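You operate a simulated robot arm through the tools that you are given. There is no shell and no other tool. Be economical: measure what you need, move in short steps, check, and stop when the job is done.

Carry out the task below with a simulated two-armed robot. There is one attempt and no reset: what you move stays moved.

JOB
Put the blue pad on top of the blue sheet. Put the pad on the long bench top away in the inside of the trough. Fetch the blue board and set it on the bottom shelf of the long bench. Take the white folded cloth from the top of the wood-topped bench and put it on the green bay of the blue cart. Stack the grey block from the top of the wood-topped bench on top of the purple block. Take the brown pad on the top of the wood-topped bench and put it away on the long bench top. Do these in any order.

The check looks at the end state, three seconds after you hand in, the way a careful person would. Anything else that was tipped, shoved, dropped, spilled or broken makes it a failure. Flat cloth is picked up by pressing the open fingertips on it (5 to 10 N) and closing them slowly along it; thin cloth reads only 2 to 8 mm in the jaws.

ROBOT AND FRAMES
Two 7-joint arms with two-finger grippers on one trunk, on a base that drives. Base frame: it is fixed to the floor where the robot stands at the start and does not move with it; the origin is under the middle of the robot, x ahead of it, y to its left, z up. Units: cm, degrees, N and s.
The left shoulder is at the start at [2.5, 20.3, 113.3], the right one opposite. With the tool pointing down near the work surface each hand reaches from about 20 to 76 cm from the robot's upright axis, wherever it stands, measured 20 degrees to its own side. Places, roughly: block [175, -200, 100]; blue board [125, 0, 75]; blue pad (6x6x5 cm) [60, 10, 90]; blue sheet [300, -200, 75]; bottom shelf of the long bench (111x20 cm) [246, -6, 20]; brown pad (6x6x5 cm) [230, -190, 90]; folded cloth [175, -200, 100]; green bay of the blue cart (31x24 cm) [364, -338, 86]; inside of the trough (71x17 cm) [-1014, -630, 88]; long bench top [190, 0, 90]; pad (15x6x4 cm) [120, -10, 90]. Payload 2.2 kg a hand.
The tool frame of a hand sits at the grasp point between the pads (the TCP): z along the fingers, y along the line on which they close. The tips reach 1.9 cm beyond it. Largest opening 11.6 cm; the body of the gripper starts 7 cm behind the TCP.
Orientation is told as [roll, pitch, yaw] about the base's x, y, z axes, in that order, counted from this pose: with the fingers straight down and closing along the base's y, the tool's x points along the base's -x, its y along +y and its z along -z.

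CONTROLS
- The arms move only by the tool move_arm. It takes "left_plan", "right_plan" or both (then of equal length, played together; a hand with none holds still); each is a list of rows, each an object of numbers (a shift or turn left out is 0, a gripper value left out holds the last): "x", "y", "z": the shift along the base's x, y, z in m; "wx", "wy", "wz": the turn, a rotation vector about the base's x, y, z in degrees; "claw": the gripper command, from -1 (fully open) to 1 (shut), values between in proportion. In form: [{"x": .., "y": .., "z": .., "wx": .., "wy": .., "wz": .., "claw": ..}, ...]. A call has 1 to 8 rows; each row shifts and turns the commanded pose from where the row before left it. Each row takes 0.2 s and may step no farther than 5 cm and 8.6 degrees from the row before; otherwise, or with a gripper value out of range, the whole call is refused. Where a pose cannot be reached the arm comes as near as it can. A force on the tool above 40 N (or 10 N above the force at the start of the call, whichever is more), or a blocked arm, ends the call early, and 0.2 s more pass. The fingers move at their own pace and stop on an object; they squeeze with about 28 N. The grip force told is the motor's: it shows also when the fingers shut on nothing. Time passes only in rows, and 0.2 s behind the last, so rows that do not move let the fingers close. It gives the time, the measured TCP pose, the force on the tool (base axes), the opening and the grip force at its end, in the units of the frame above (readings bear some noise), with the torque about the TCP (base axes, N m) and any sound that the robot's microphone picked up.
- Cameras (640 x 400 px; columns grow to the right, rows downward): "scene" is now at [13.26, -1.18, 130.44]; the picture's right is [0.04, -1.00, -0.01], its down [-0.54, -0.01, -0.84] and it looks along [0.84, 0.04, -0.54] (base axes); focal length 269 px, centre (320, 200). "left" rides on the left gripper at [6.9, 1.5, -9.7] in its tool frame; the picture's right is [-0.21, 0.98, 0.00], its down [-0.76, -0.17, -0.63] and it looks along [-0.62, -0.14, 0.77] (tool axes); focal length 251 px, centre (320, 200). "right" rides on the right gripper at [6.9, -1.5, -9.6] in its tool frame; the picture's right is [0.21, 0.98, 0.00], its down [-0.76, 0.17, -0.63] and it looks along [-0.62, 0.14, 0.77] (tool axes); focal length 251 px, centre (320, 200). There is no depth. A picture from a camera that has moved, and an enlarged one, comes with that camera's place and axes in the base frame and with its lens.
- camera(camera): a new picture of that camera. No time passes.
- slide_trunk(by): slides the trunk up (or, below 0, down) by that many cm; the arms and the scene camera ride with it, the base frame stays. It gives what a move gives, with no picture.
- roll_base(legs): drives the robot by 1 to 6 legs, each [ahead, left, turn to the left] in cm, cm and degrees, along the robot's own axes; the way and the turn of a leg run together, so that a leg with both is an arc; at most 150 cm and 180 degrees a leg. The arms and the cameras ride along, it lands a little off, and it stops where it bumps. It gives what a move gives.
- pan_tilt(pan, tilt): turns the head with the scene camera to pan (to the left, within 80 degrees either way) and tilt (down, from -29 to 69), counted from straight ahead of the robot. It gives what a move gives.
- inspect(camera, box): a new picture of the part [left, top, right, bottom] of that camera's present view, enlarged. No time passes.
- hand_in(): hands the job in; it is judged then, once.

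Work in short steps. Places have to be worked out from the pictures, the camera data and where the tool is seen: move nearer, look again, correct. Check each grasp and each placing, and mend what went wrong. You have 186 turns and 154 pictures in all, those below and enlarged ones among them. Open the grippers and draw the arms clear of the work before you hand the job in, unless the task says otherwise; then end with one line.

The tools are called after "Call:" as a command line: name --argument value ..., lists and objects as JSON in quotes. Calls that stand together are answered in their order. move_arm: Moves the arms, as the interface text tells. Its arguments: {"type":"object","properties":{"left_plan":{"type":"array","items":{"type":"object","properties":{"x":{"type":"number"},"y":{"type":"number"},"z":{"type":"number"},"wx":{"type":"number"},"wy":{"type":"number"},"wz":{"type":"number"},"claw":{"type":"number"}}}},"right_plan":{"type":"array","items":{"type":"object","properties":{"x":{"type":"number"},"y":{"type":"number"},"z":{"type":"number"},"wx":{"type":"number"},"wy":{"type":"number"},"wz":{"type":"number"},"claw":{"type":"number"}}}}},"required":[]} The other tools are called the same way: slide_trunk (by) slides the trunk up or down; roll_base (legs) drives the base; pan_tilt (pan, tilt) turns the head that bears the scene camera; camera (camera) takes a picture; inspect (camera, box) takes an enlarged picture of a part of a camera's view; hand_in () hands the job in.

At the start:

```text
time_s: 0.0
left_tcp_pos: [55.21, 36.14, 117.37]
left_ee_rot: [0.4, 0.0, -0.1]
left_ft_force: [-0.2, -0.5, -0.4]
left_moment: [0.03, 0.02, 0.01]
left_grip_width: 11.58
left_grip_force: 0.1
right_tcp_pos: [39.27, -8.99, 115.04]
right_ee_rot: [0.5, 0.2, -0.1]
right_ft_force: [0.0, -0.8, -0.4]
right_moment: [0.04, 0.0, -0.01]
right_grip_width: 11.59
right_grip_force: 0.1
trunk travel left (down, up): [-27.5, 21.5]
robot x, y, heading: [0.34, 0.2, -0.1]
head pan, tilt: [2.1, 32.5]
```

scene: 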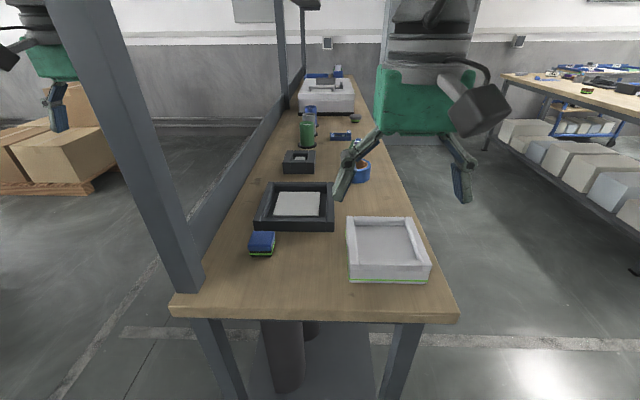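
right: 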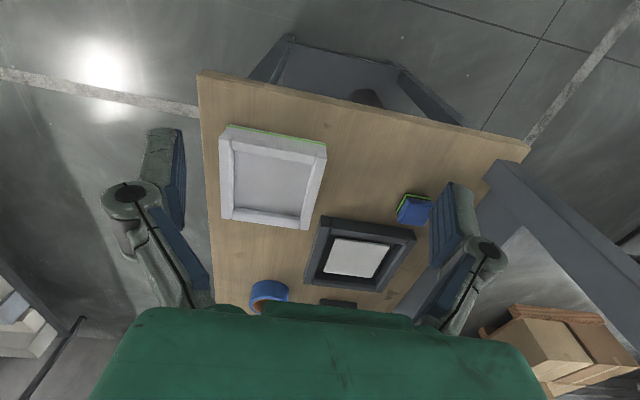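
left: 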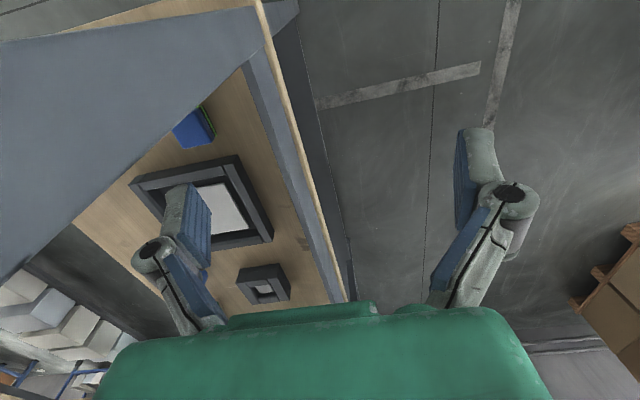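

I see the long bench ahead with trays and a blue pad; I enlarge the far part of the scene to identify objects.

Call:
inspect --camera "scene" --box '[220, 60, 460, 210]'

Call:
inspect --camera "scene" --box '[480, 40, 640, 240]'

Call:
pan_tilt --pan -40 --tilt 15

Call:
camera --camera "scene"

```text
2.67 times, centred on (340, 135) of scene
camera zoom: at [13.26, -1.18, 130.44], right [0.04, -1.0, -0.01], down [-0.54, -0.01, -0.84], along [0.84, 0.04, -0.54], focal length 718 px, centre (267, 373)
```

zoom: 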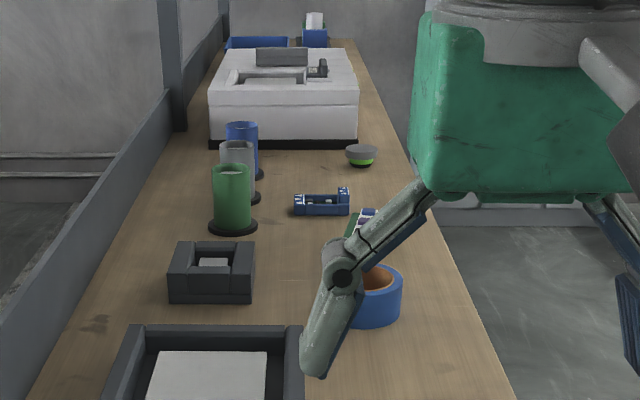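

```text
2.00 times, centred on (560, 140) of scene
camera zoom: at [13.26, -1.18, 130.44], right [0.04, -1.0, -0.01], down [-0.54, -0.01, -0.84], along [0.84, 0.04, -0.54], focal length 538 px, centre (-160, 320)
```

zoom: 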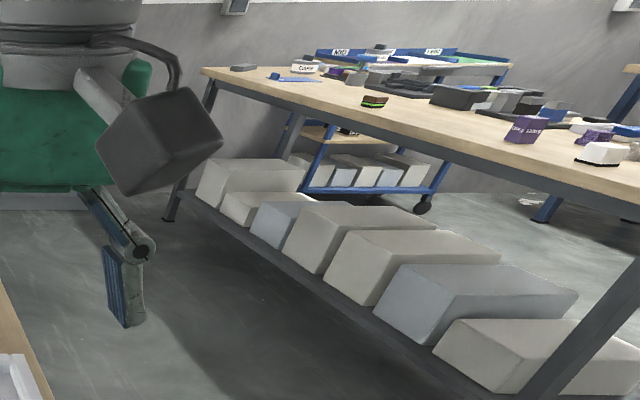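

```text
time_s: 1.1
left_tcp_pos: [54.97, 39.05, 116.66]
left_ee_rot: [-0.9, -0.1, 0.0]
left_ft_force: [-0.3, 1.0, -0.6]
left_moment: [0.0, -0.04, 0.0]
left_grip_width: 11.6
left_grip_force: 0.1
right_tcp_pos: [38.85, -6.07, 115.29]
right_ee_rot: [-0.8, -0.1, 0.2]
right_ft_force: [0.8, 0.9, 0.4]
right_moment: [-0.02, -0.03, 0.01]
right_grip_width: 11.6
right_grip_force: 0.0
trunk travel left (down, up): [-27.5, 21.5]
robot x, y, heading: [0.21, 0.03, -0.0]
head pan, tilt: [-40.0, 15.0]
```

```text
148 pictures are left
camera scene: at [11.53, -4.52, 133.31], right [-0.64, -0.77, 0.01], down [-0.2, 0.16, -0.97], along [0.74, -0.62, -0.26], focal length 269 px, centre (320, 200)
```

scene: 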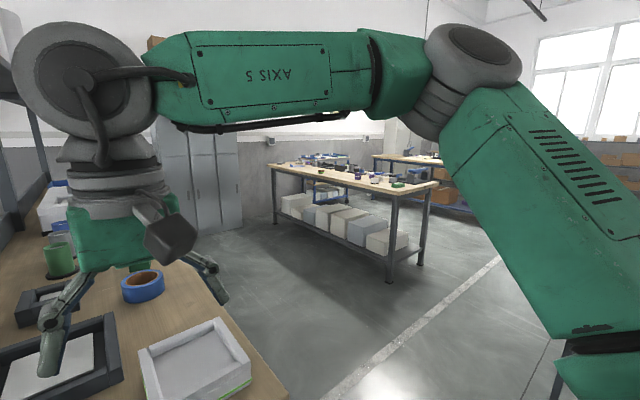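

The bench runs along x with a post at its left front corner; the left arm is outside that post. I look closely at the near bench objects and further round to learn the layout.

Call:
pan_tilt --pan 0 --tilt 45

Call:
camera --camera "scene"

Call:
camera --camera "right"

```text
time_s: 2.2
left_tcp_pos: [54.98, 38.07, 116.86]
left_ee_rot: [-0.6, -0.1, 0.0]
left_ft_force: [0.3, -0.1, 0.0]
left_moment: [-0.08, -0.02, -0.02]
left_grip_width: 11.59
left_grip_force: 0.1
right_tcp_pos: [38.84, -7.05, 115.27]
right_ee_rot: [-0.6, -0.1, 0.0]
right_ft_force: [0.3, 0.5, -0.2]
right_moment: [-0.03, 0.0, 0.02]
right_grip_width: 11.58
right_grip_force: 0.0
trunk travel left (down, up): [-27.5, 21.5]
robot x, y, heading: [0.24, -0.3, -0.1]
head pan, tilt: [0.0, 45.0]
```

```text
147 pictures are left
camera scene: at [12.44, 1.38, 128.57], right [0.0, -1.0, 0.01], down [-0.71, -0.01, -0.7], along [0.7, -0.01, -0.71], focal length 269 px, centre (320, 200)
```

scene: 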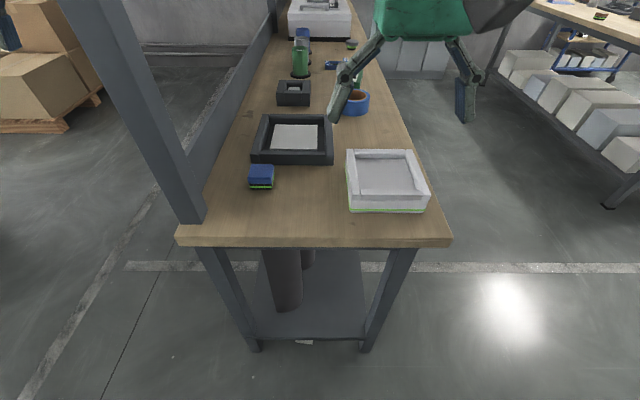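

```text
146 pictures are left
camera right: at [32.06, -8.45, 124.89], right [-0.22, 0.98, -0.01], down [0.76, 0.17, 0.63], along [0.62, 0.13, -0.77], focal length 251 px, centre (320, 200)
```

right: 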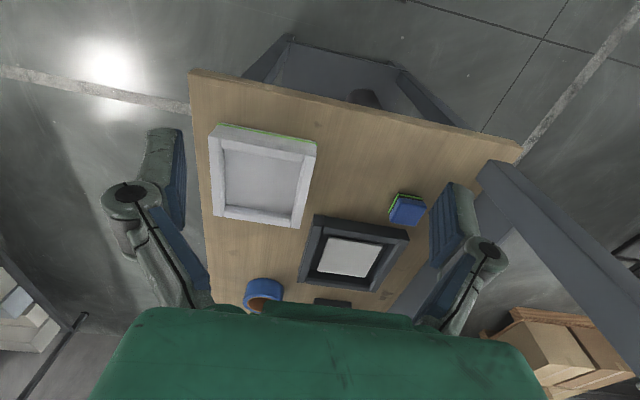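

The blue pad triangulates to about [58.9, 13.9, top 90]. I bring the right hand above it at safe height.

Call:
move_arm --right_plan '[{"x": 0.033, "y": 0.0347}, {"x": 0.033, "y": 0.0347}, {"x": 0.033, "y": 0.0347}, {"x": 0.033, "y": 0.0347}, {"x": 0.033, "y": 0.0347}, {"x": 0.033, "y": 0.0347}, {"z": -0.05}, {"z": -0.05}]'

Call:
camera --camera "right"

Call:
camera --camera "scene"

```text
time_s: 4.0
left_tcp_pos: [54.98, 36.52, 117.4]
left_ee_rot: [0.1, 0.0, -0.1]
left_ft_force: [0.4, -0.9, 0.3]
left_moment: [0.03, -0.01, -0.05]
left_grip_width: 11.64
left_grip_force: 0.1
right_tcp_pos: [56.27, 8.92, 105.22]
right_ee_rot: [0.0, -0.1, 0.0]
right_ft_force: [0.5, -0.7, -0.4]
right_moment: [0.05, 0.04, 0.01]
right_grip_width: 11.61
right_grip_force: 0.1
right hand out of reach, approached as far as the arm can: row 6
trunk travel left (down, up): [-27.5, 21.5]
robot x, y, heading: [-0.18, 0.07, 0.4]
head pan, tilt: [0.0, 45.0]
```

```text
145 pictures are left
camera right: at [49.33, 7.31, 114.98], right [-0.21, 0.98, 0.0], down [0.76, 0.16, 0.63], along [0.62, 0.14, -0.77], focal length 251 px, centre (320, 200)
```

right: 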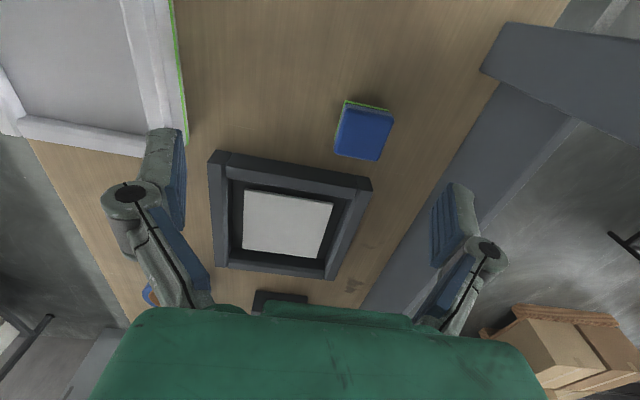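

```text
144 pictures are left
camera scene: at [12.65, -0.1, 128.56], right [0.0, -1.0, 0.0], down [-0.71, 0.0, -0.7], along [0.7, 0.0, -0.71], focal length 269 px, centre (320, 200)
```

scene: 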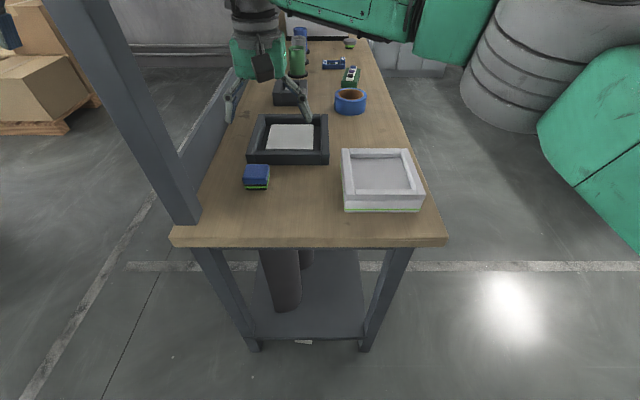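

The hand is near its cross-body limit and needs ~[+2, +5]. I strafe the base 10 cm left (left arm moves away from the post).

Call:
roll_base --legs '[[0, 10, 0]]'

Call:
camera --camera "right"

```text
time_s: 5.5
left_tcp_pos: [51.49, 50.71, 117.34]
left_ee_rot: [-1.4, -0.7, 0.5]
left_ft_force: [-2.9, 5.3, -3.3]
left_moment: [-0.53, -0.26, 0.0]
left_grip_width: 11.58
left_grip_force: 0.1
right_tcp_pos: [54.2, 20.82, 106.5]
right_ee_rot: [-1.7, -1.0, -2.1]
right_ft_force: [-10.9, -73.5, -22.2]
right_moment: [8.03, -1.69, 2.33]
right_grip_width: 11.61
right_grip_force: 0.2
trunk travel left (down, up): [-27.5, 21.5]
robot x, y, heading: [-0.62, 10.06, -0.0]
head pan, tilt: [0.0, 45.0]
stopped in leg 1: the robot was blocked; the commanded pose is now the measured one
```

```text
143 pictures are left
camera right: at [47.29, 19.85, 116.1], right [-0.18, 0.98, -0.03], down [0.75, 0.16, 0.64], along [0.63, 0.09, -0.77], focal length 251 px, centre (320, 200)
```

right: 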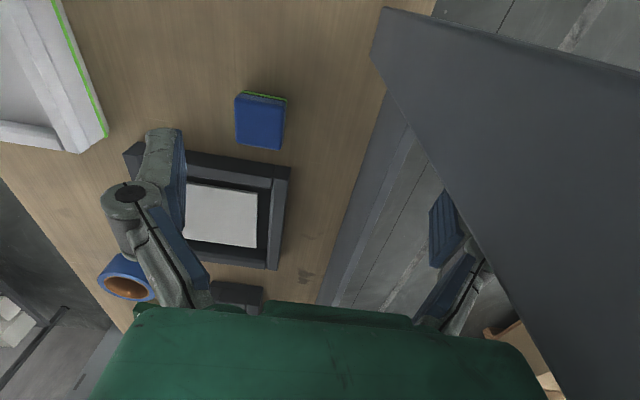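

The right hand pressed sideways on the post; I draw it back to the right at once, over the pad.

Call:
move_arm --right_plan '[{"y": -0.035}, {"y": -0.035}, {"x": 0.02}, {"x": 0.022}, {}]'

Call:
camera --camera "right"

Call:
camera --camera "scene"

```text
time_s: 6.9
left_tcp_pos: [52.26, 40.92, 119.72]
left_ee_rot: [2.6, -0.9, -0.4]
left_ft_force: [0.3, -3.0, -0.1]
left_moment: [0.25, 0.02, -0.03]
left_grip_width: 11.6
left_grip_force: 0.1
right_tcp_pos: [59.13, 6.37, 106.86]
right_ee_rot: [2.8, -0.8, -1.9]
right_ft_force: [0.7, -1.5, 0.7]
right_moment: [0.16, 0.03, 0.03]
right_grip_width: 11.6
right_grip_force: 0.1
trunk travel left (down, up): [-27.5, 21.5]
robot x, y, heading: [-0.6, 8.83, -0.2]
head pan, tilt: [0.0, 45.0]
stopped in row 5 (right hand): the arm was blocked; the commanded pose is now the measured one
```

```text
142 pictures are left
camera right: at [52.04, 4.6, 116.19], right [-0.18, 0.98, 0.04], down [0.75, 0.11, 0.65], along [0.63, 0.15, -0.76], focal length 251 px, centre (320, 200)
```

right: 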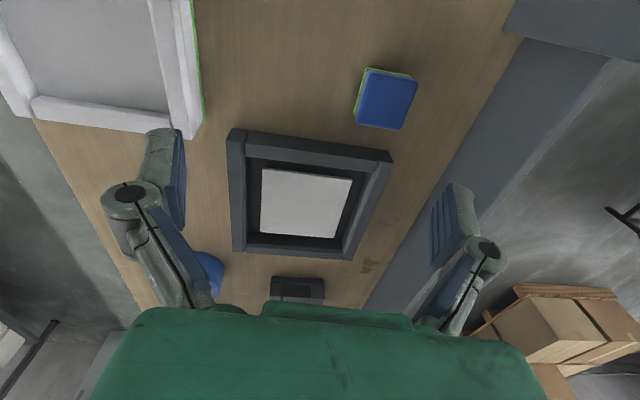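

```text
141 pictures are left
camera scene: at [11.8, 5.64, 128.54], right [0.0, -1.0, -0.02], down [-0.71, 0.02, -0.7], along [0.7, 0.02, -0.71], focal length 269 px, centre (320, 200)
```

scene: 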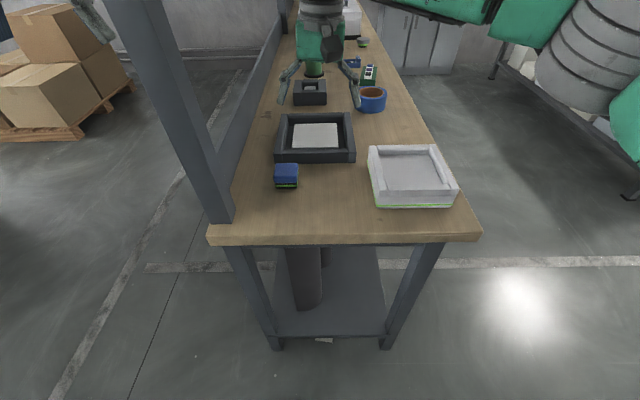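

The base has a springy sway; I let it settle and re-read.

Call:
move_arm --right_plan '[{}, {}, {}, {}, {}, {}]'

Call:
camera --camera "right"

```text
time_s: 8.3
left_tcp_pos: [52.18, 44.76, 118.62]
left_ee_rot: [1.1, -0.8, -0.1]
left_ft_force: [0.7, 0.1, 0.5]
left_moment: [0.0, 0.01, 0.02]
left_grip_width: 11.61
left_grip_force: 0.1
right_tcp_pos: [59.14, 9.82, 106.78]
right_ee_rot: [1.2, -0.8, -1.6]
right_ft_force: [-0.2, 1.2, 0.0]
right_moment: [-0.05, 0.02, -0.04]
right_grip_width: 11.62
right_grip_force: 0.0
trunk travel left (down, up): [-27.5, 21.5]
robot x, y, heading: [-1.03, 9.3, -0.2]
head pan, tilt: [0.0, 45.0]
```

```text
140 pictures are left
camera right: at [52.09, 8.34, 116.26], right [-0.19, 0.98, 0.02], down [0.75, 0.13, 0.65], along [0.63, 0.13, -0.76], focal length 251 px, centre (320, 200)
```

right: 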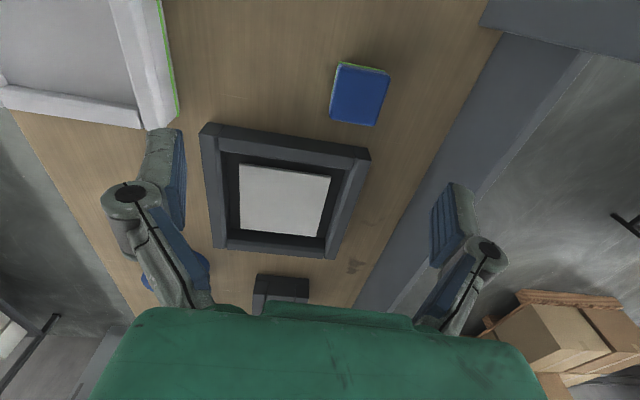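

Settled. Pad at ≈[58.9, 13.9]; I level the tool, move y +4 and go down to z≈95.

Call:
move_arm --right_plan '[{"y": 0.02, "wx": -1.2, "wy": 0.8, "wz": 1.6}, {"y": 0.02}, {"z": -0.03}, {"z": -0.03}, {"z": -0.03}, {"z": -0.02}, {}, {}]'

Call:
camera --camera "right"

Call:
camera --camera "scene"

```text
time_s: 10.1
left_tcp_pos: [52.2, 41.66, 119.36]
left_ee_rot: [2.3, -0.9, -0.3]
left_ft_force: [0.8, -1.5, 0.9]
left_moment: [0.12, 0.03, -0.03]
left_grip_width: 11.6
left_grip_force: 0.0
right_tcp_pos: [59.26, 11.44, 95.78]
right_ee_rot: [1.0, -0.2, -0.3]
right_ft_force: [0.5, -0.8, 0.0]
right_moment: [0.09, 0.07, -0.01]
right_grip_width: 11.62
right_grip_force: 0.0
trunk travel left (down, up): [-27.5, 21.5]
robot x, y, heading: [-0.41, 8.7, 0.1]
head pan, tilt: [0.0, 45.0]
```

```text
139 pictures are left
camera right: at [52.4, 9.65, 105.31], right [-0.21, 0.98, 0.02], down [0.76, 0.15, 0.64], along [0.62, 0.15, -0.77], focal length 251 px, centre (320, 200)
```

right: 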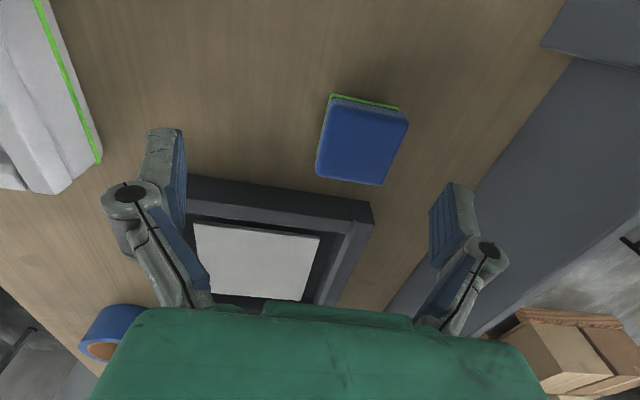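

```text
138 pictures are left
camera scene: at [11.86, 8.71, 128.57], right [0.0, -1.0, 0.0], down [-0.71, 0.0, -0.7], along [0.7, 0.0, -0.71], focal length 269 px, centre (320, 200)
```

scene: 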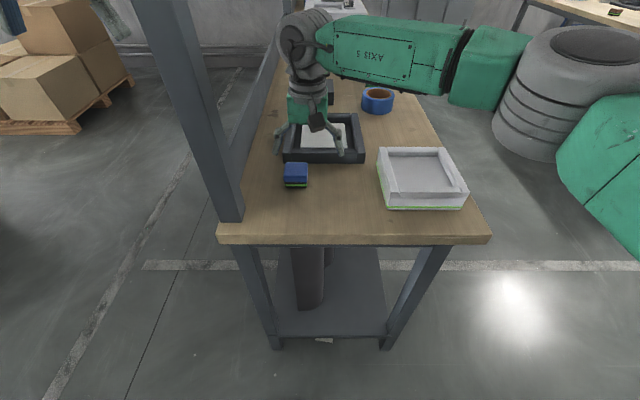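

Pad is at ≈[58.9, 14.1]; waiting for sway to die before the final correction.

Call:
move_arm --right_plan '[{}, {}, {}, {}, {}, {}, {}, {}]'

Call:
move_arm --right_plan '[{}]'

```text
time_s: 12.1
left_tcp_pos: [51.68, 40.63, 119.82]
left_ee_rot: [2.5, -1.2, -0.5]
left_ft_force: [0.4, -0.9, 0.0]
left_moment: [0.02, 0.01, 0.01]
left_grip_width: 11.62
left_grip_force: 0.1
right_tcp_pos: [58.9, 10.33, 96.05]
right_ee_rot: [1.2, -0.4, -0.5]
right_ft_force: [-0.5, -0.8, 0.3]
right_moment: [0.02, 0.04, -0.04]
right_grip_width: 11.6
right_grip_force: 0.0
trunk travel left (down, up): [-27.5, 21.5]
robot x, y, heading: [-0.98, 8.21, -0.1]
head pan, tilt: [0.0, 45.0]
stopped in row 8 (right hand): the arm was blocked; the commanded pose is now the measured one
```

```text
time_s: 12.5
left_tcp_pos: [51.85, 43.82, 118.9]
left_ee_rot: [1.3, -1.2, -0.2]
left_ft_force: [0.6, 0.3, -0.5]
left_moment: [-0.04, 0.0, 0.03]
left_grip_width: 11.62
left_grip_force: 0.0
right_tcp_pos: [59.07, 13.01, 95.88]
right_ee_rot: [0.0, -0.2, -0.3]
right_ft_force: [-1.5, 2.0, 0.3]
right_moment: [-0.11, -0.09, -0.01]
right_grip_width: 11.61
right_grip_force: 0.1
trunk travel left (down, up): [-27.5, 21.5]
robot x, y, heading: [-0.79, 8.52, -0.1]
head pan, tilt: [0.0, 45.0]
```

Let me look left arm vs post and let time pass without commanding arms, to see if the sway decays.

Call:
pan_tilt --pan 35 --tilt 20

Call:
camera --camera "scene"

Call:
pan_tilt --pan 0 --tilt 45

```text
time_s: 13.5
left_tcp_pos: [51.86, 40.34, 119.71]
left_ee_rot: [2.7, -1.2, -0.6]
left_ft_force: [0.0, -0.8, -1.0]
left_moment: [0.05, 0.06, 0.0]
left_grip_width: 11.61
left_grip_force: 0.0
right_tcp_pos: [59.13, 9.79, 96.0]
right_ee_rot: [1.4, -0.3, -0.6]
right_ft_force: [0.3, -0.8, 0.4]
right_moment: [0.1, 0.05, 0.02]
right_grip_width: 11.57
right_grip_force: 0.1
trunk travel left (down, up): [-27.5, 21.5]
robot x, y, heading: [-0.72, 7.64, 0.1]
head pan, tilt: [35.0, 20.0]
```

```text
137 pictures are left
camera scene: at [11.37, 13.26, 132.42], right [0.57, -0.82, 0.0], down [-0.29, -0.2, -0.94], along [0.77, 0.54, -0.35], focal length 269 px, centre (320, 200)
```

scene: 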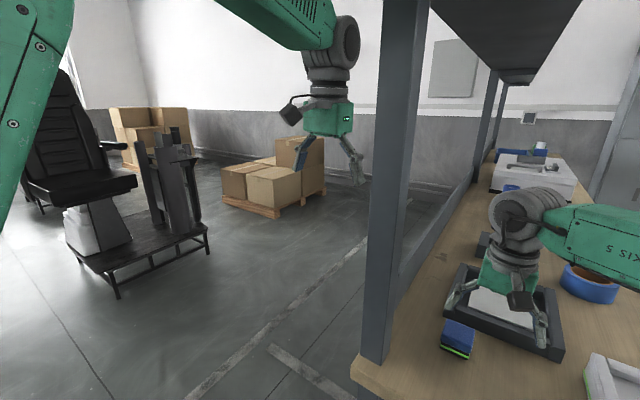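

```text
time_s: 14.5
left_tcp_pos: [51.82, 38.82, 120.24]
left_ee_rot: [3.4, -1.2, -0.5]
left_ft_force: [-0.7, -1.0, -0.3]
left_moment: [0.05, 0.02, -0.01]
left_grip_width: 11.57
left_grip_force: 0.0
right_tcp_pos: [59.2, 8.59, 96.07]
right_ee_rot: [2.0, -0.3, -0.6]
right_ft_force: [0.9, -0.4, 0.9]
right_moment: [0.07, 0.06, -0.03]
right_grip_width: 11.59
right_grip_force: 0.0
trunk travel left (down, up): [-27.5, 21.5]
robot x, y, heading: [-0.82, 7.68, 0.1]
head pan, tilt: [0.0, 45.0]
```

Nothing touches the left arm. I wait a bit and re-read.

Call:
move_arm --right_plan '[{}, {}, {}, {}, {}, {}, {}, {}]'

Call:
camera --camera "right"

```text
time_s: 16.3
left_tcp_pos: [51.97, 39.89, 119.85]
left_ee_rot: [2.8, -1.2, -0.6]
left_ft_force: [0.5, -0.8, 0.4]
left_moment: [0.08, 0.05, 0.03]
left_grip_width: 11.6
left_grip_force: 0.1
right_tcp_pos: [58.97, 9.5, 95.96]
right_ee_rot: [1.5, -0.3, -0.6]
right_ft_force: [0.9, -3.0, -0.5]
right_moment: [0.19, 0.11, -0.01]
right_grip_width: 11.58
right_grip_force: 0.0
trunk travel left (down, up): [-27.5, 21.5]
robot x, y, heading: [-0.65, 8.05, 0.1]
head pan, tilt: [0.0, 45.0]
```

```text
136 pictures are left
camera right: at [52.13, 7.79, 105.53], right [-0.2, 0.98, 0.03], down [0.75, 0.14, 0.64], along [0.62, 0.15, -0.77], focal length 251 px, centre (320, 200)
```

right: 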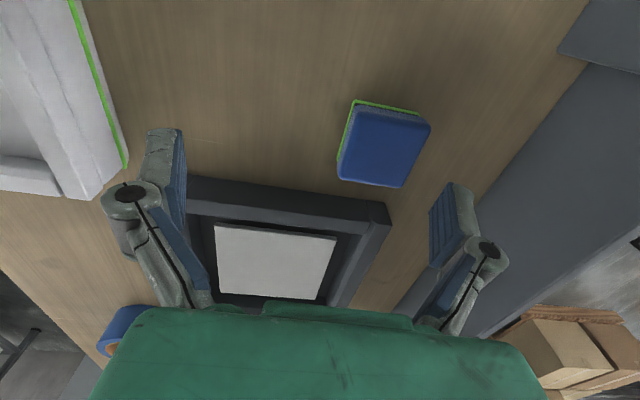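

Reading is steadier at y=9.5; pad consistently at [58.8, 14.0]. I shift y +4.4, level, and check.

Call:
move_arm --right_plan '[{"y": 0.015, "wx": -1.0}, {"y": 0.015, "wx": -0.5}, {"y": 0.014}, {}, {}, {}, {}, {}]'

Call:
camera --camera "right"

```text
time_s: 18.1
left_tcp_pos: [51.83, 42.04, 119.52]
left_ee_rot: [2.0, -1.1, -0.4]
left_ft_force: [0.5, 0.3, 0.1]
left_moment: [0.03, 0.02, -0.01]
left_grip_width: 11.58
left_grip_force: 0.1
right_tcp_pos: [58.9, 15.63, 96.01]
right_ee_rot: [-0.7, -0.3, -0.5]
right_ft_force: [1.6, 0.9, 0.3]
right_moment: [0.01, -0.04, 0.02]
right_grip_width: 11.62
right_grip_force: 0.1
trunk travel left (down, up): [-27.5, 21.5]
robot x, y, heading: [-0.91, 8.19, 0.2]
head pan, tilt: [0.0, 45.0]
```

```text
135 pictures are left
camera right: at [52.02, 14.37, 105.65], right [-0.21, 0.98, -0.01], down [0.75, 0.17, 0.63], along [0.62, 0.12, -0.77], focal length 251 px, centre (320, 200)
```

right: 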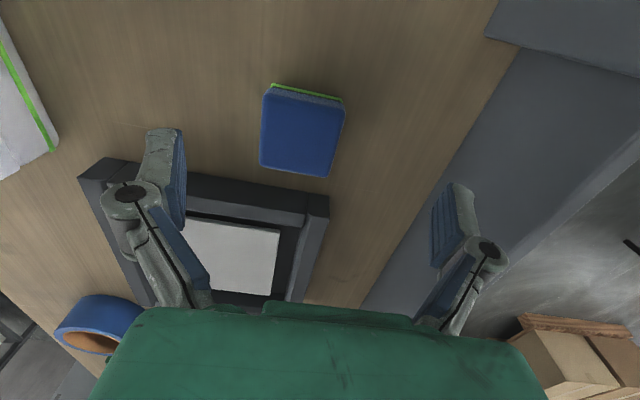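

Now y overshoots ~1.3 cm; I correct while descending to z≈89.3.

Call:
move_arm --right_plan '[{"y": -0.012, "z": -0.01, "wx": 0.5}, {"z": -0.02}, {"z": -0.02}, {"z": -0.017}, {}, {}, {}]'

Call:
camera --camera "right"

Call:
camera --camera "scene"

```text
time_s: 19.7
left_tcp_pos: [51.85, 39.86, 119.84]
left_ee_rot: [2.8, -1.2, -0.5]
left_ft_force: [0.7, -1.5, 0.0]
left_moment: [0.1, 0.02, 0.01]
left_grip_width: 11.59
left_grip_force: 0.1
right_tcp_pos: [59.32, 12.77, 89.48]
right_ee_rot: [0.6, -0.3, -0.6]
right_ft_force: [1.7, -1.4, 0.2]
right_moment: [0.17, 0.09, -0.01]
right_grip_width: 11.59
right_grip_force: 0.1
trunk travel left (down, up): [-27.5, 21.5]
robot x, y, heading: [-0.66, 7.59, -0.0]
head pan, tilt: [0.0, 45.0]
```

```text
134 pictures are left
camera right: at [52.33, 11.2, 99.02], right [-0.2, 0.98, 0.01], down [0.75, 0.15, 0.64], along [0.62, 0.14, -0.77], focal length 251 px, centre (320, 200)
```

right: 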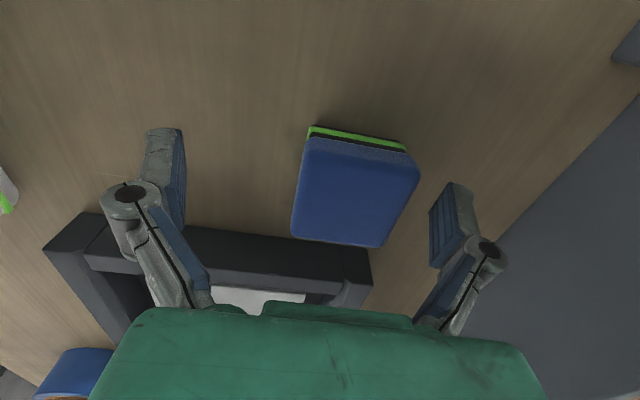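

```text
133 pictures are left
camera scene: at [11.83, 5.32, 128.54], right [0.0, -1.0, -0.02], down [-0.71, 0.02, -0.7], along [0.7, 0.01, -0.71], focal length 269 px, centre (320, 200)
```

scene: 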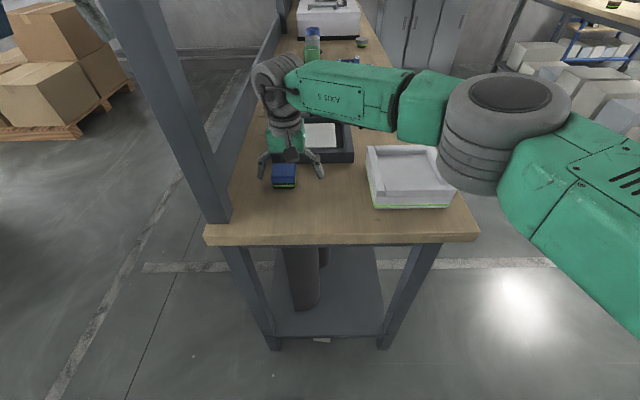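

Pad is between the fingers and aligned in x. Lower 1.2 cm and close.

Call:
move_arm --right_plan '[{"z": -0.012, "y": 0.01}, {"claw": 0.2}, {"claw": 0.6}, {"claw": 1.0}, {}, {}]'

Call:
camera --camera "right"

```text
time_s: 21.1
left_tcp_pos: [51.95, 41.4, 119.4]
left_ee_rot: [2.2, -1.2, -0.4]
left_ft_force: [0.2, 0.7, -0.3]
left_moment: [-0.03, -0.01, -0.03]
left_grip_width: 11.61
left_grip_force: 0.0
right_tcp_pos: [59.23, 15.05, 88.19]
right_ee_rot: [0.0, -0.2, -0.4]
right_ft_force: [0.6, 0.1, 0.1]
right_moment: [0.03, 0.01, -0.05]
right_grip_width: 4.9
right_grip_force: 27.6
trunk travel left (down, up): [-27.5, 21.5]
robot x, y, heading: [-0.58, 8.34, 0.2]
head pan, tilt: [0.0, 45.0]
```

```text
132 pictures are left
camera right: at [52.38, 13.61, 97.67], right [-0.21, 0.98, 0.0], down [0.76, 0.16, 0.64], along [0.62, 0.13, -0.77], focal length 251 px, centre (320, 200)
```

right: 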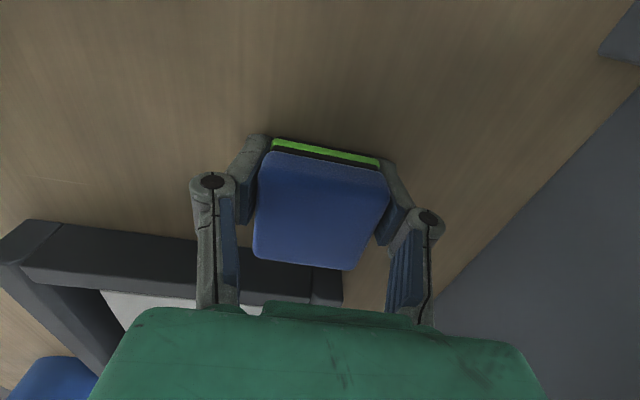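

Blue pad gripped (4.9 cm wide, 27.6 N). Lift it and draw the hand back to mid.

Call:
move_arm --right_plan '[{"z": 0.03}, {"z": 0.04}, {"z": 0.045}, {"z": 0.045}, {"x": -0.02, "y": -0.04}, {"x": -0.03, "y": -0.04}, {"x": -0.03, "y": -0.04}, {"x": -0.03, "y": -0.04}]'

Call:
camera --camera "right"

```text
time_s: 22.9
left_tcp_pos: [51.77, 39.75, 119.97]
left_ee_rot: [2.9, -1.2, -0.5]
left_ft_force: [-0.2, -1.5, -0.9]
left_moment: [0.13, 0.01, 0.02]
left_grip_width: 11.59
left_grip_force: 0.0
right_tcp_pos: [48.01, -2.46, 104.18]
right_ee_rot: [0.6, -0.3, -0.7]
right_ft_force: [-0.5, -1.0, -1.3]
right_moment: [0.11, 0.01, 0.01]
right_grip_width: 4.96
right_grip_force: 28.2
trunk travel left (down, up): [-27.5, 21.5]
robot x, y, heading: [-0.95, 7.73, -0.1]
head pan, tilt: [0.0, 45.0]
```

```text
131 pictures are left
camera right: at [41.12, -4.03, 113.7], right [-0.2, 0.98, 0.01], down [0.75, 0.15, 0.64], along [0.62, 0.14, -0.77], focal length 251 px, centre (320, 200)
```

right: 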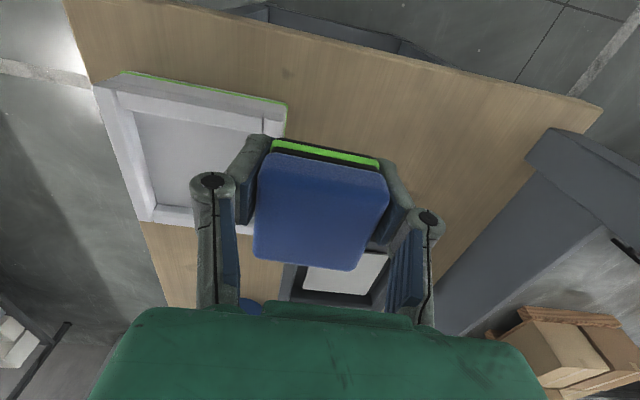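

Back off 40 cm to clear the post with the left arm.

Call:
roll_base --legs '[[-40, 0, 0]]'

Call:
pan_tilt --pan -60 --tilt 20

Call:
camera --camera "scene"

Call:
camera --camera "left"

```text
time_s: 25.4
left_tcp_pos: [11.18, 40.61, 119.7]
left_ee_rot: [2.5, -1.1, -0.2]
left_ft_force: [-1.2, -0.3, -0.3]
left_moment: [0.07, 0.06, -0.03]
left_grip_width: 11.58
left_grip_force: 0.1
right_tcp_pos: [7.81, -1.91, 104.16]
right_ee_rot: [0.4, -0.3, -0.2]
right_ft_force: [0.1, -0.5, -0.1]
right_moment: [0.05, 0.03, 0.0]
right_grip_width: 4.94
right_grip_force: 27.9
trunk travel left (down, up): [-27.5, 21.5]
robot x, y, heading: [-41.02, 7.97, 0.6]
head pan, tilt: [0.0, 45.0]
```

```text
time_s: 26.7
left_tcp_pos: [10.7, 41.98, 119.7]
left_ee_rot: [2.1, -1.4, 0.1]
left_ft_force: [0.8, 0.0, -0.2]
left_moment: [-0.14, 0.0, 0.03]
left_grip_width: 11.61
left_grip_force: 0.0
right_tcp_pos: [7.34, -0.61, 104.48]
right_ee_rot: [-0.1, -0.5, -0.1]
right_ft_force: [0.2, 0.7, -0.3]
right_moment: [-0.07, -0.01, 0.03]
right_grip_width: 4.9
right_grip_force: 28.1
trunk travel left (down, up): [-27.5, 21.5]
robot x, y, heading: [-41.29, 7.67, 0.5]
head pan, tilt: [-60.0, 20.0]
```

```text
130 pictures are left
camera scene: at [-32.03, -0.08, 132.44], right [-0.86, -0.51, 0.0], down [-0.18, 0.3, -0.94], along [0.48, -0.81, -0.35], focal length 269 px, centre (320, 200)
```

scene: 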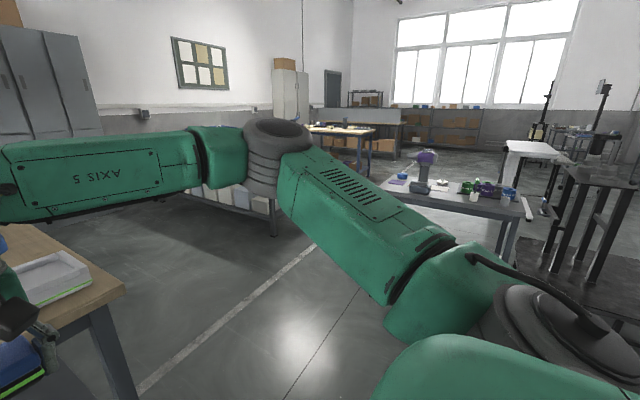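

```text
129 pictures are left
camera left: at [3.84, 43.1, 129.22], right [0.21, 0.98, 0.04], down [0.74, -0.19, 0.64], along [0.64, -0.11, -0.76], focal length 251 px, centre (320, 200)
```

left: 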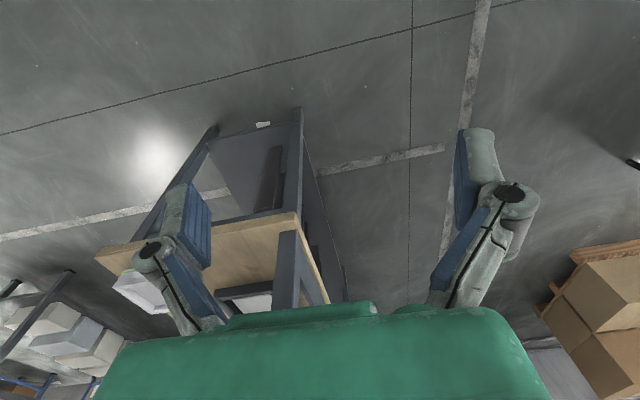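

Corridor between benches is wide. I strafe right to y≈-100 and drive ahead to x≈200, then look.

Call:
roll_base --legs '[[0, -108, 0], [120, 0, 0], [120, 0, 0]]'

Call:
camera --camera "scene"

```text
time_s: 44.0
left_tcp_pos: [255.15, -69.4, 120.14]
left_ee_rot: [3.0, -1.2, 1.4]
left_ft_force: [0.3, 0.3, -0.8]
left_moment: [0.07, 0.02, 0.01]
left_grip_width: 11.6
left_grip_force: 0.1
right_tcp_pos: [253.17, -111.88, 104.1]
right_ee_rot: [0.9, -0.4, 1.2]
right_ft_force: [0.1, -2.3, 0.0]
right_moment: [-0.01, 0.03, -0.01]
right_grip_width: 4.91
right_grip_force: 28.0
trunk travel left (down, up): [-27.5, 21.5]
robot x, y, heading: [204.11, -102.58, 1.8]
head pan, tilt: [-60.0, 20.0]
```

```text
128 pictures are left
camera scene: at [213.69, -113.67, 132.11], right [-0.85, -0.53, -0.01], down [-0.19, 0.32, -0.93], along [0.49, -0.79, -0.37], focal length 269 px, centre (320, 200)
```

scene: 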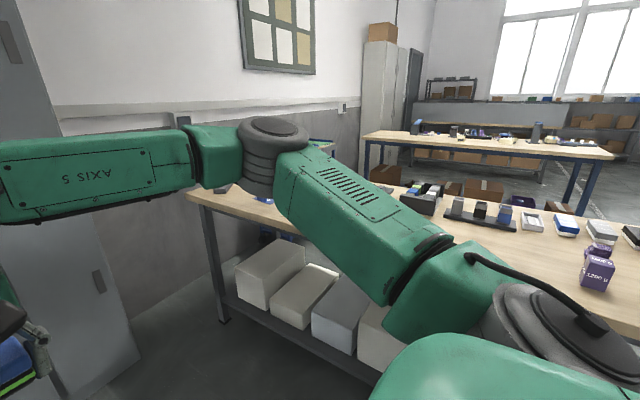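

Turn to face the wood-topped bench.

Call:
roll_base --legs '[[0, 0, -91.8]]'

Call:
pan_tilt --pan 0 --tilt 30

Call:
camera --camera "scene"

Call:
pan_tilt --pan 45 --tilt 25

Call:
camera --camera "scene"

```text
time_s: 48.3
left_tcp_pos: [235.83, -154.92, 119.92]
left_ee_rot: [2.5, -1.4, -91.2]
left_ft_force: [-0.9, -1.1, -0.4]
left_moment: [0.04, -0.06, -0.01]
left_grip_width: 11.62
left_grip_force: 0.1
right_tcp_pos: [193.28, -150.75, 104.39]
right_ee_rot: [0.2, -0.5, -91.5]
right_ft_force: [-1.0, -0.6, -0.6]
right_moment: [0.04, -0.09, -0.01]
right_grip_width: 4.87
right_grip_force: 28.0
trunk travel left (down, up): [-27.5, 21.5]
robot x, y, heading: [203.84, -102.53, -90.5]
head pan, tilt: [-60.0, 20.0]
```

```text
time_s: 49.6
left_tcp_pos: [240.75, -154.31, 118.74]
left_ee_rot: [0.3, -1.7, -91.3]
left_ft_force: [1.4, 2.1, -0.4]
left_moment: [-0.04, 0.07, 0.01]
left_grip_width: 11.61
left_grip_force: 0.0
right_tcp_pos: [197.58, -150.09, 104.75]
right_ee_rot: [-2.1, -0.9, -91.4]
right_ft_force: [0.1, 0.1, -1.5]
right_moment: [-0.01, 0.03, 0.0]
right_grip_width: 4.88
right_grip_force: 28.0
trunk travel left (down, up): [-27.5, 21.5]
robot x, y, heading: [203.78, -102.22, -90.6]
head pan, tilt: [0.0, 30.0]
```

```text
127 pictures are left
camera scene: at [207.42, -116.07, 130.68], right [-1.0, 0.01, 0.03], down [-0.02, 0.51, -0.86], along [-0.02, -0.86, -0.5], focal length 269 px, centre (320, 200)
```

scene: 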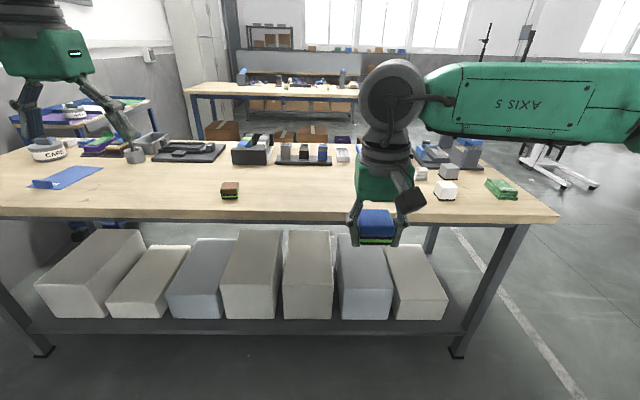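

```text
time_s: 50.7
left_tcp_pos: [234.14, -154.27, 120.55]
left_ee_rot: [2.9, -1.9, -91.5]
left_ft_force: [-2.1, -1.2, 0.6]
left_moment: [0.02, -0.21, 0.0]
left_grip_width: 11.6
left_grip_force: 0.1
right_tcp_pos: [191.51, -150.21, 104.61]
right_ee_rot: [0.4, -0.8, -91.8]
right_ft_force: [-2.4, -1.5, 0.8]
right_moment: [0.1, -0.23, -0.02]
right_grip_width: 4.88
right_grip_force: 28.1
trunk travel left (down, up): [-27.5, 21.5]
robot x, y, heading: [202.69, -102.32, -90.4]
head pan, tilt: [45.0, 25.0]
```

```text
126 pictures are left
camera scene: at [205.12, -113.44, 131.8], right [-0.72, -0.7, -0.02], down [-0.27, 0.3, -0.91], along [0.65, -0.65, -0.4], focal length 269 px, centre (320, 200)
```

scene: 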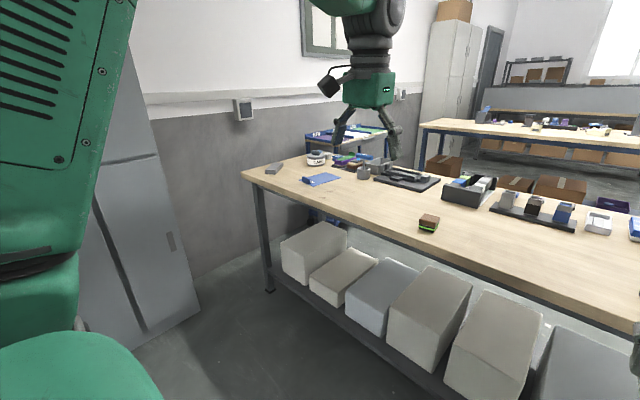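

Blue sheet ≈[297,-203], bench front edge y≈-183, cabinet at x≈350. I strafe left 91 cm and go ahead 35.

Call:
roll_base --legs '[[0, 91, 0], [35, 0, 0]]'

Call:
pan_tilt --pan 0 --tilt 45

Call:
camera --camera "scene"

Call:
camera --camera "left"

```text
time_s: 57.5
left_tcp_pos: [335.14, -187.13, 119.4]
left_ee_rot: [1.1, -1.8, -89.1]
left_ft_force: [0.4, 0.1, 0.4]
left_moment: [0.03, -0.02, 0.01]
left_grip_width: 11.61
left_grip_force: 0.1
right_tcp_pos: [292.09, -184.81, 104.93]
right_ee_rot: [-1.2, -0.9, -89.2]
right_ft_force: [1.0, -1.1, 0.4]
right_moment: [0.03, -0.01, 0.0]
right_grip_width: 4.88
right_grip_force: 27.7
trunk travel left (down, up): [-27.5, 21.5]
robot x, y, heading: [298.16, -136.98, -88.6]
head pan, tilt: [45.0, 25.0]
```

```text
time_s: 58.6
left_tcp_pos: [328.17, -187.28, 121.15]
left_ee_rot: [3.9, -1.8, -89.4]
left_ft_force: [-3.0, -1.4, 0.6]
left_moment: [0.12, -0.32, -0.03]
left_grip_width: 11.63
left_grip_force: 0.0
right_tcp_pos: [285.97, -184.88, 104.51]
right_ee_rot: [1.4, -0.7, -89.4]
right_ft_force: [-3.0, -0.5, -0.5]
right_moment: [0.1, -0.28, 0.0]
right_grip_width: 4.87
right_grip_force: 27.8
trunk travel left (down, up): [-27.5, 21.5]
robot x, y, heading: [297.05, -136.55, -88.4]
head pan, tilt: [0.0, 45.0]
```

```text
125 pictures are left
camera scene: at [292.74, -149.74, 128.46], right [-1.0, -0.03, -0.04], down [0.01, 0.71, -0.7], along [0.04, -0.7, -0.71], focal length 269 px, centre (320, 200)
```

scene: 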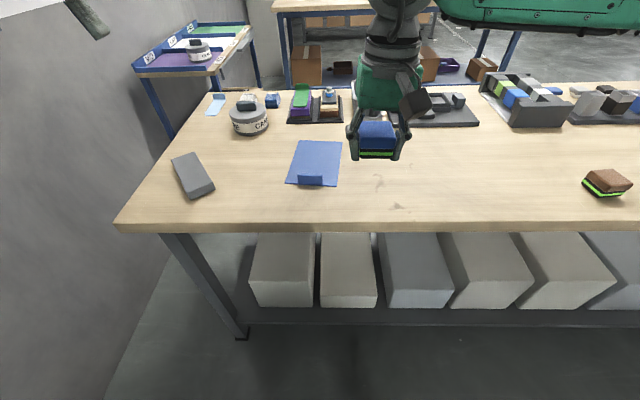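

```text
124 pictures are left
camera left: at [329.23, -180.07, 130.6], right [0.98, -0.2, 0.08], down [-0.2, -0.74, 0.64], along [-0.07, -0.64, -0.76], focal length 251 px, centre (320, 200)
```

left: 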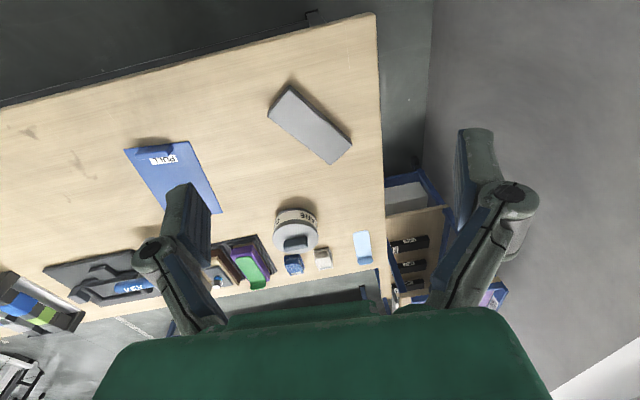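

Blue sheet centre ≈[296.6,-204]; I zoom on it to see the tab on it.

Call:
inspect --camera "scene" --box '[240, 80, 440, 205]'

Call:
inspect --camera "left" --box '[80, 60, 400, 260]'

Call:
camera --camera "right"

```text
3.20 times, centred on (340, 142) of scene
camera zoom: at [292.74, -149.74, 128.46], right [-1.0, -0.03, -0.04], down [0.01, 0.71, -0.7], along [0.04, -0.7, -0.71], focal length 862 px, centre (256, 384)
```

zoom: 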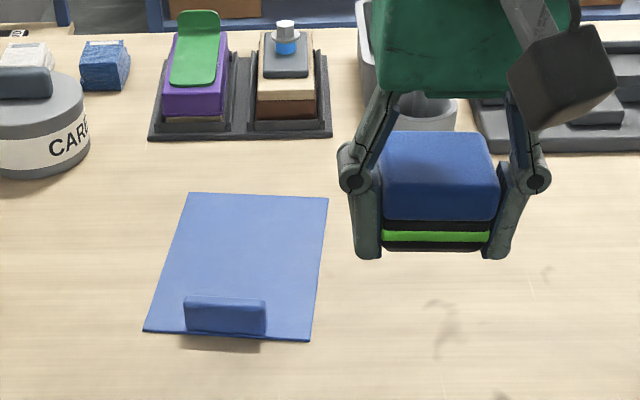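

```text
2.00 times, centred on (240, 160) of left
camera zoom: at [329.23, -180.07, 130.6], right [0.98, -0.2, 0.08], down [-0.2, -0.74, 0.64], along [-0.07, -0.64, -0.76], focal length 503 px, centre (480, 280)
```

zoom: 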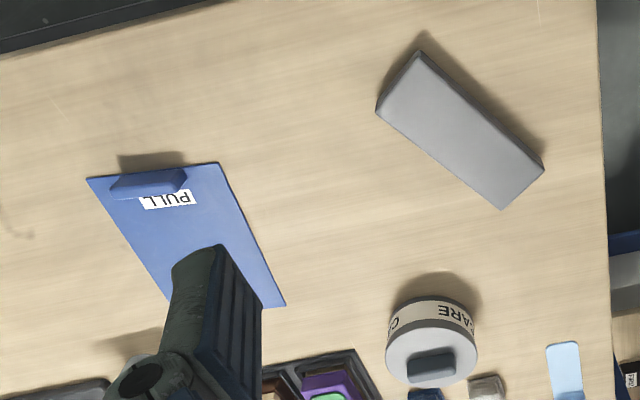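

```text
121 pictures are left
camera right: at [284.19, -177.83, 113.95], right [0.97, 0.22, 0.02], down [0.16, -0.75, 0.65], along [0.16, -0.63, -0.76], focal length 251 px, centre (320, 200)
```

right: 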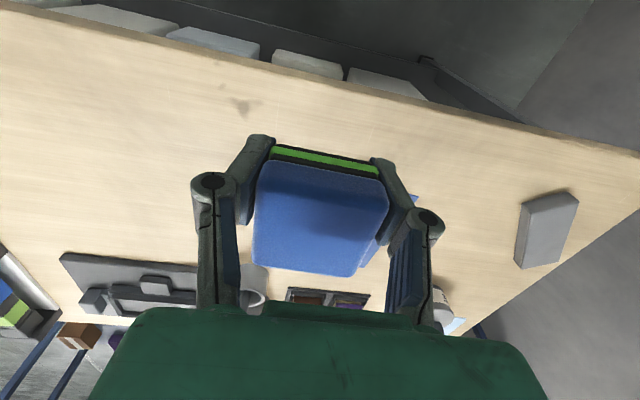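

I move the right hand toward the sheet's back half (target [296.4,-207.5]) and let sway settle.

Call:
move_arm --right_plan '[{"x": 0.01, "y": -0.045}, {"x": 0.01, "y": -0.045}, {"x": 0.01, "y": -0.045}, {"x": 0.01, "y": -0.045}, {"x": 0.01, "y": -0.045}, {}, {}, {}]'

Call:
move_arm --right_plan '[{}, {}, {}, {}, {}, {}, {}, {}]'

Call:
camera --camera "scene"

```text
time_s: 60.6
left_tcp_pos: [336.89, -185.96, 119.16]
left_ee_rot: [0.2, -2.3, -88.9]
left_ft_force: [2.5, 1.3, 0.6]
left_moment: [-0.13, 0.16, 0.01]
left_grip_width: 11.59
left_grip_force: 0.1
right_tcp_pos: [298.0, -203.75, 105.0]
right_ee_rot: [-2.3, -1.5, -89.1]
right_ft_force: [3.7, 0.5, -1.2]
right_moment: [-0.06, 0.24, 0.01]
right_grip_width: 4.86
right_grip_force: 28.0
right hand out of reach, approached as far as the arm can: row 5
trunk travel left (down, up): [-27.5, 21.5]
robot x, y, heading: [297.63, -137.05, -88.5]
head pan, tilt: [0.0, 45.0]
stopped in row 8 (right hand): the arm was blocked; the commanded pose is now the measured one
```

```text
time_s: 62.6
left_tcp_pos: [335.84, -185.84, 119.8]
left_ee_rot: [0.8, -2.2, -88.7]
left_ft_force: [0.3, -0.2, 0.8]
left_moment: [-0.04, 0.07, 0.01]
left_grip_width: 11.6
left_grip_force: 0.0
right_tcp_pos: [297.47, -204.46, 105.17]
right_ee_rot: [-1.5, -1.4, -89.0]
right_ft_force: [1.2, -0.3, -0.4]
right_moment: [0.03, -0.02, 0.02]
right_grip_width: 4.89
right_grip_force: 28.3
trunk travel left (down, up): [-27.5, 21.5]
robot x, y, heading: [298.39, -136.72, -88.2]
head pan, tilt: [0.0, 45.0]
stopped in row 8 (right hand): the arm was blocked; the commanded pose is now the measured one
```

```text
120 pictures are left
camera scene: at [301.19, -149.41, 128.53], right [-1.0, -0.03, 0.02], down [-0.04, 0.71, -0.7], along [0.01, -0.7, -0.71], focal length 269 px, centre (320, 200)
```

scene: 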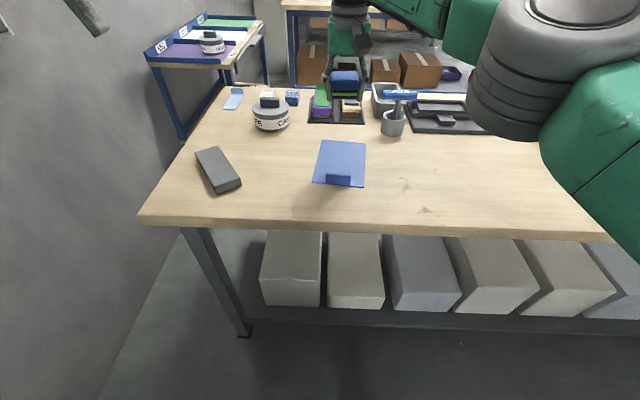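

Reach is marginal at this height; I roll ahead 5 cm and re-read.

Call:
roll_base --legs '[[5, 0, 0]]'

Call:
move_arm --right_plan '[{"z": -0.03}, {"z": -0.03}, {}, {}, {}, {}, {}, {}]'

Call:
camera --camera "scene"

```text
time_s: 63.5
left_tcp_pos: [333.81, -190.87, 120.27]
left_ee_rot: [1.7, -2.3, -88.9]
left_ft_force: [-1.4, -0.3, -0.8]
left_moment: [0.04, -0.04, 0.01]
left_grip_width: 11.6
left_grip_force: 0.1
right_tcp_pos: [295.71, -209.57, 105.22]
right_ee_rot: [-0.5, -1.3, -89.1]
right_ft_force: [-1.3, -1.3, 0.2]
right_moment: [0.04, -0.09, 0.0]
right_grip_width: 4.87
right_grip_force: 28.1
trunk travel left (down, up): [-27.5, 21.5]
robot x, y, heading: [298.03, -141.93, -88.1]
head pan, tilt: [0.0, 45.0]
```

```text
time_s: 65.3
left_tcp_pos: [330.28, -190.83, 121.28]
left_ee_rot: [3.3, -2.6, -89.3]
left_ft_force: [-0.2, -0.8, 0.8]
left_moment: [0.02, -0.16, 0.04]
left_grip_width: 11.59
left_grip_force: 0.1
right_tcp_pos: [292.36, -209.96, 99.18]
right_ee_rot: [0.6, -1.4, -89.4]
right_ft_force: [-2.2, -0.2, -0.6]
right_moment: [0.06, -0.15, 0.04]
right_grip_width: 4.85
right_grip_force: 27.7
trunk travel left (down, up): [-27.5, 21.5]
robot x, y, heading: [297.2, -141.61, -88.2]
head pan, tilt: [0.0, 45.0]
```

```text
119 pictures are left
camera scene: at [296.92, -154.63, 128.57], right [-1.0, -0.03, -0.01], down [-0.02, 0.71, -0.7], along [0.03, -0.7, -0.71], focal length 269 px, centre (320, 200)
```

scene: 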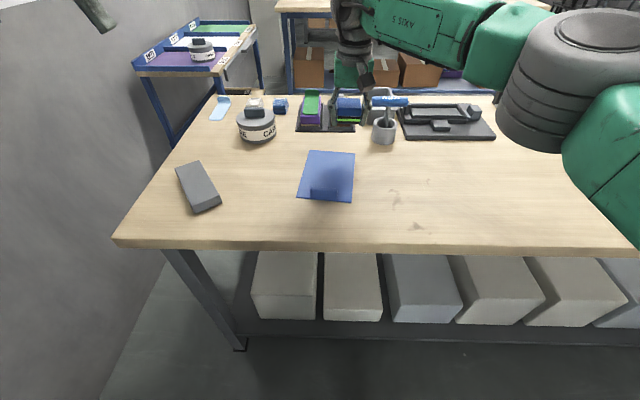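

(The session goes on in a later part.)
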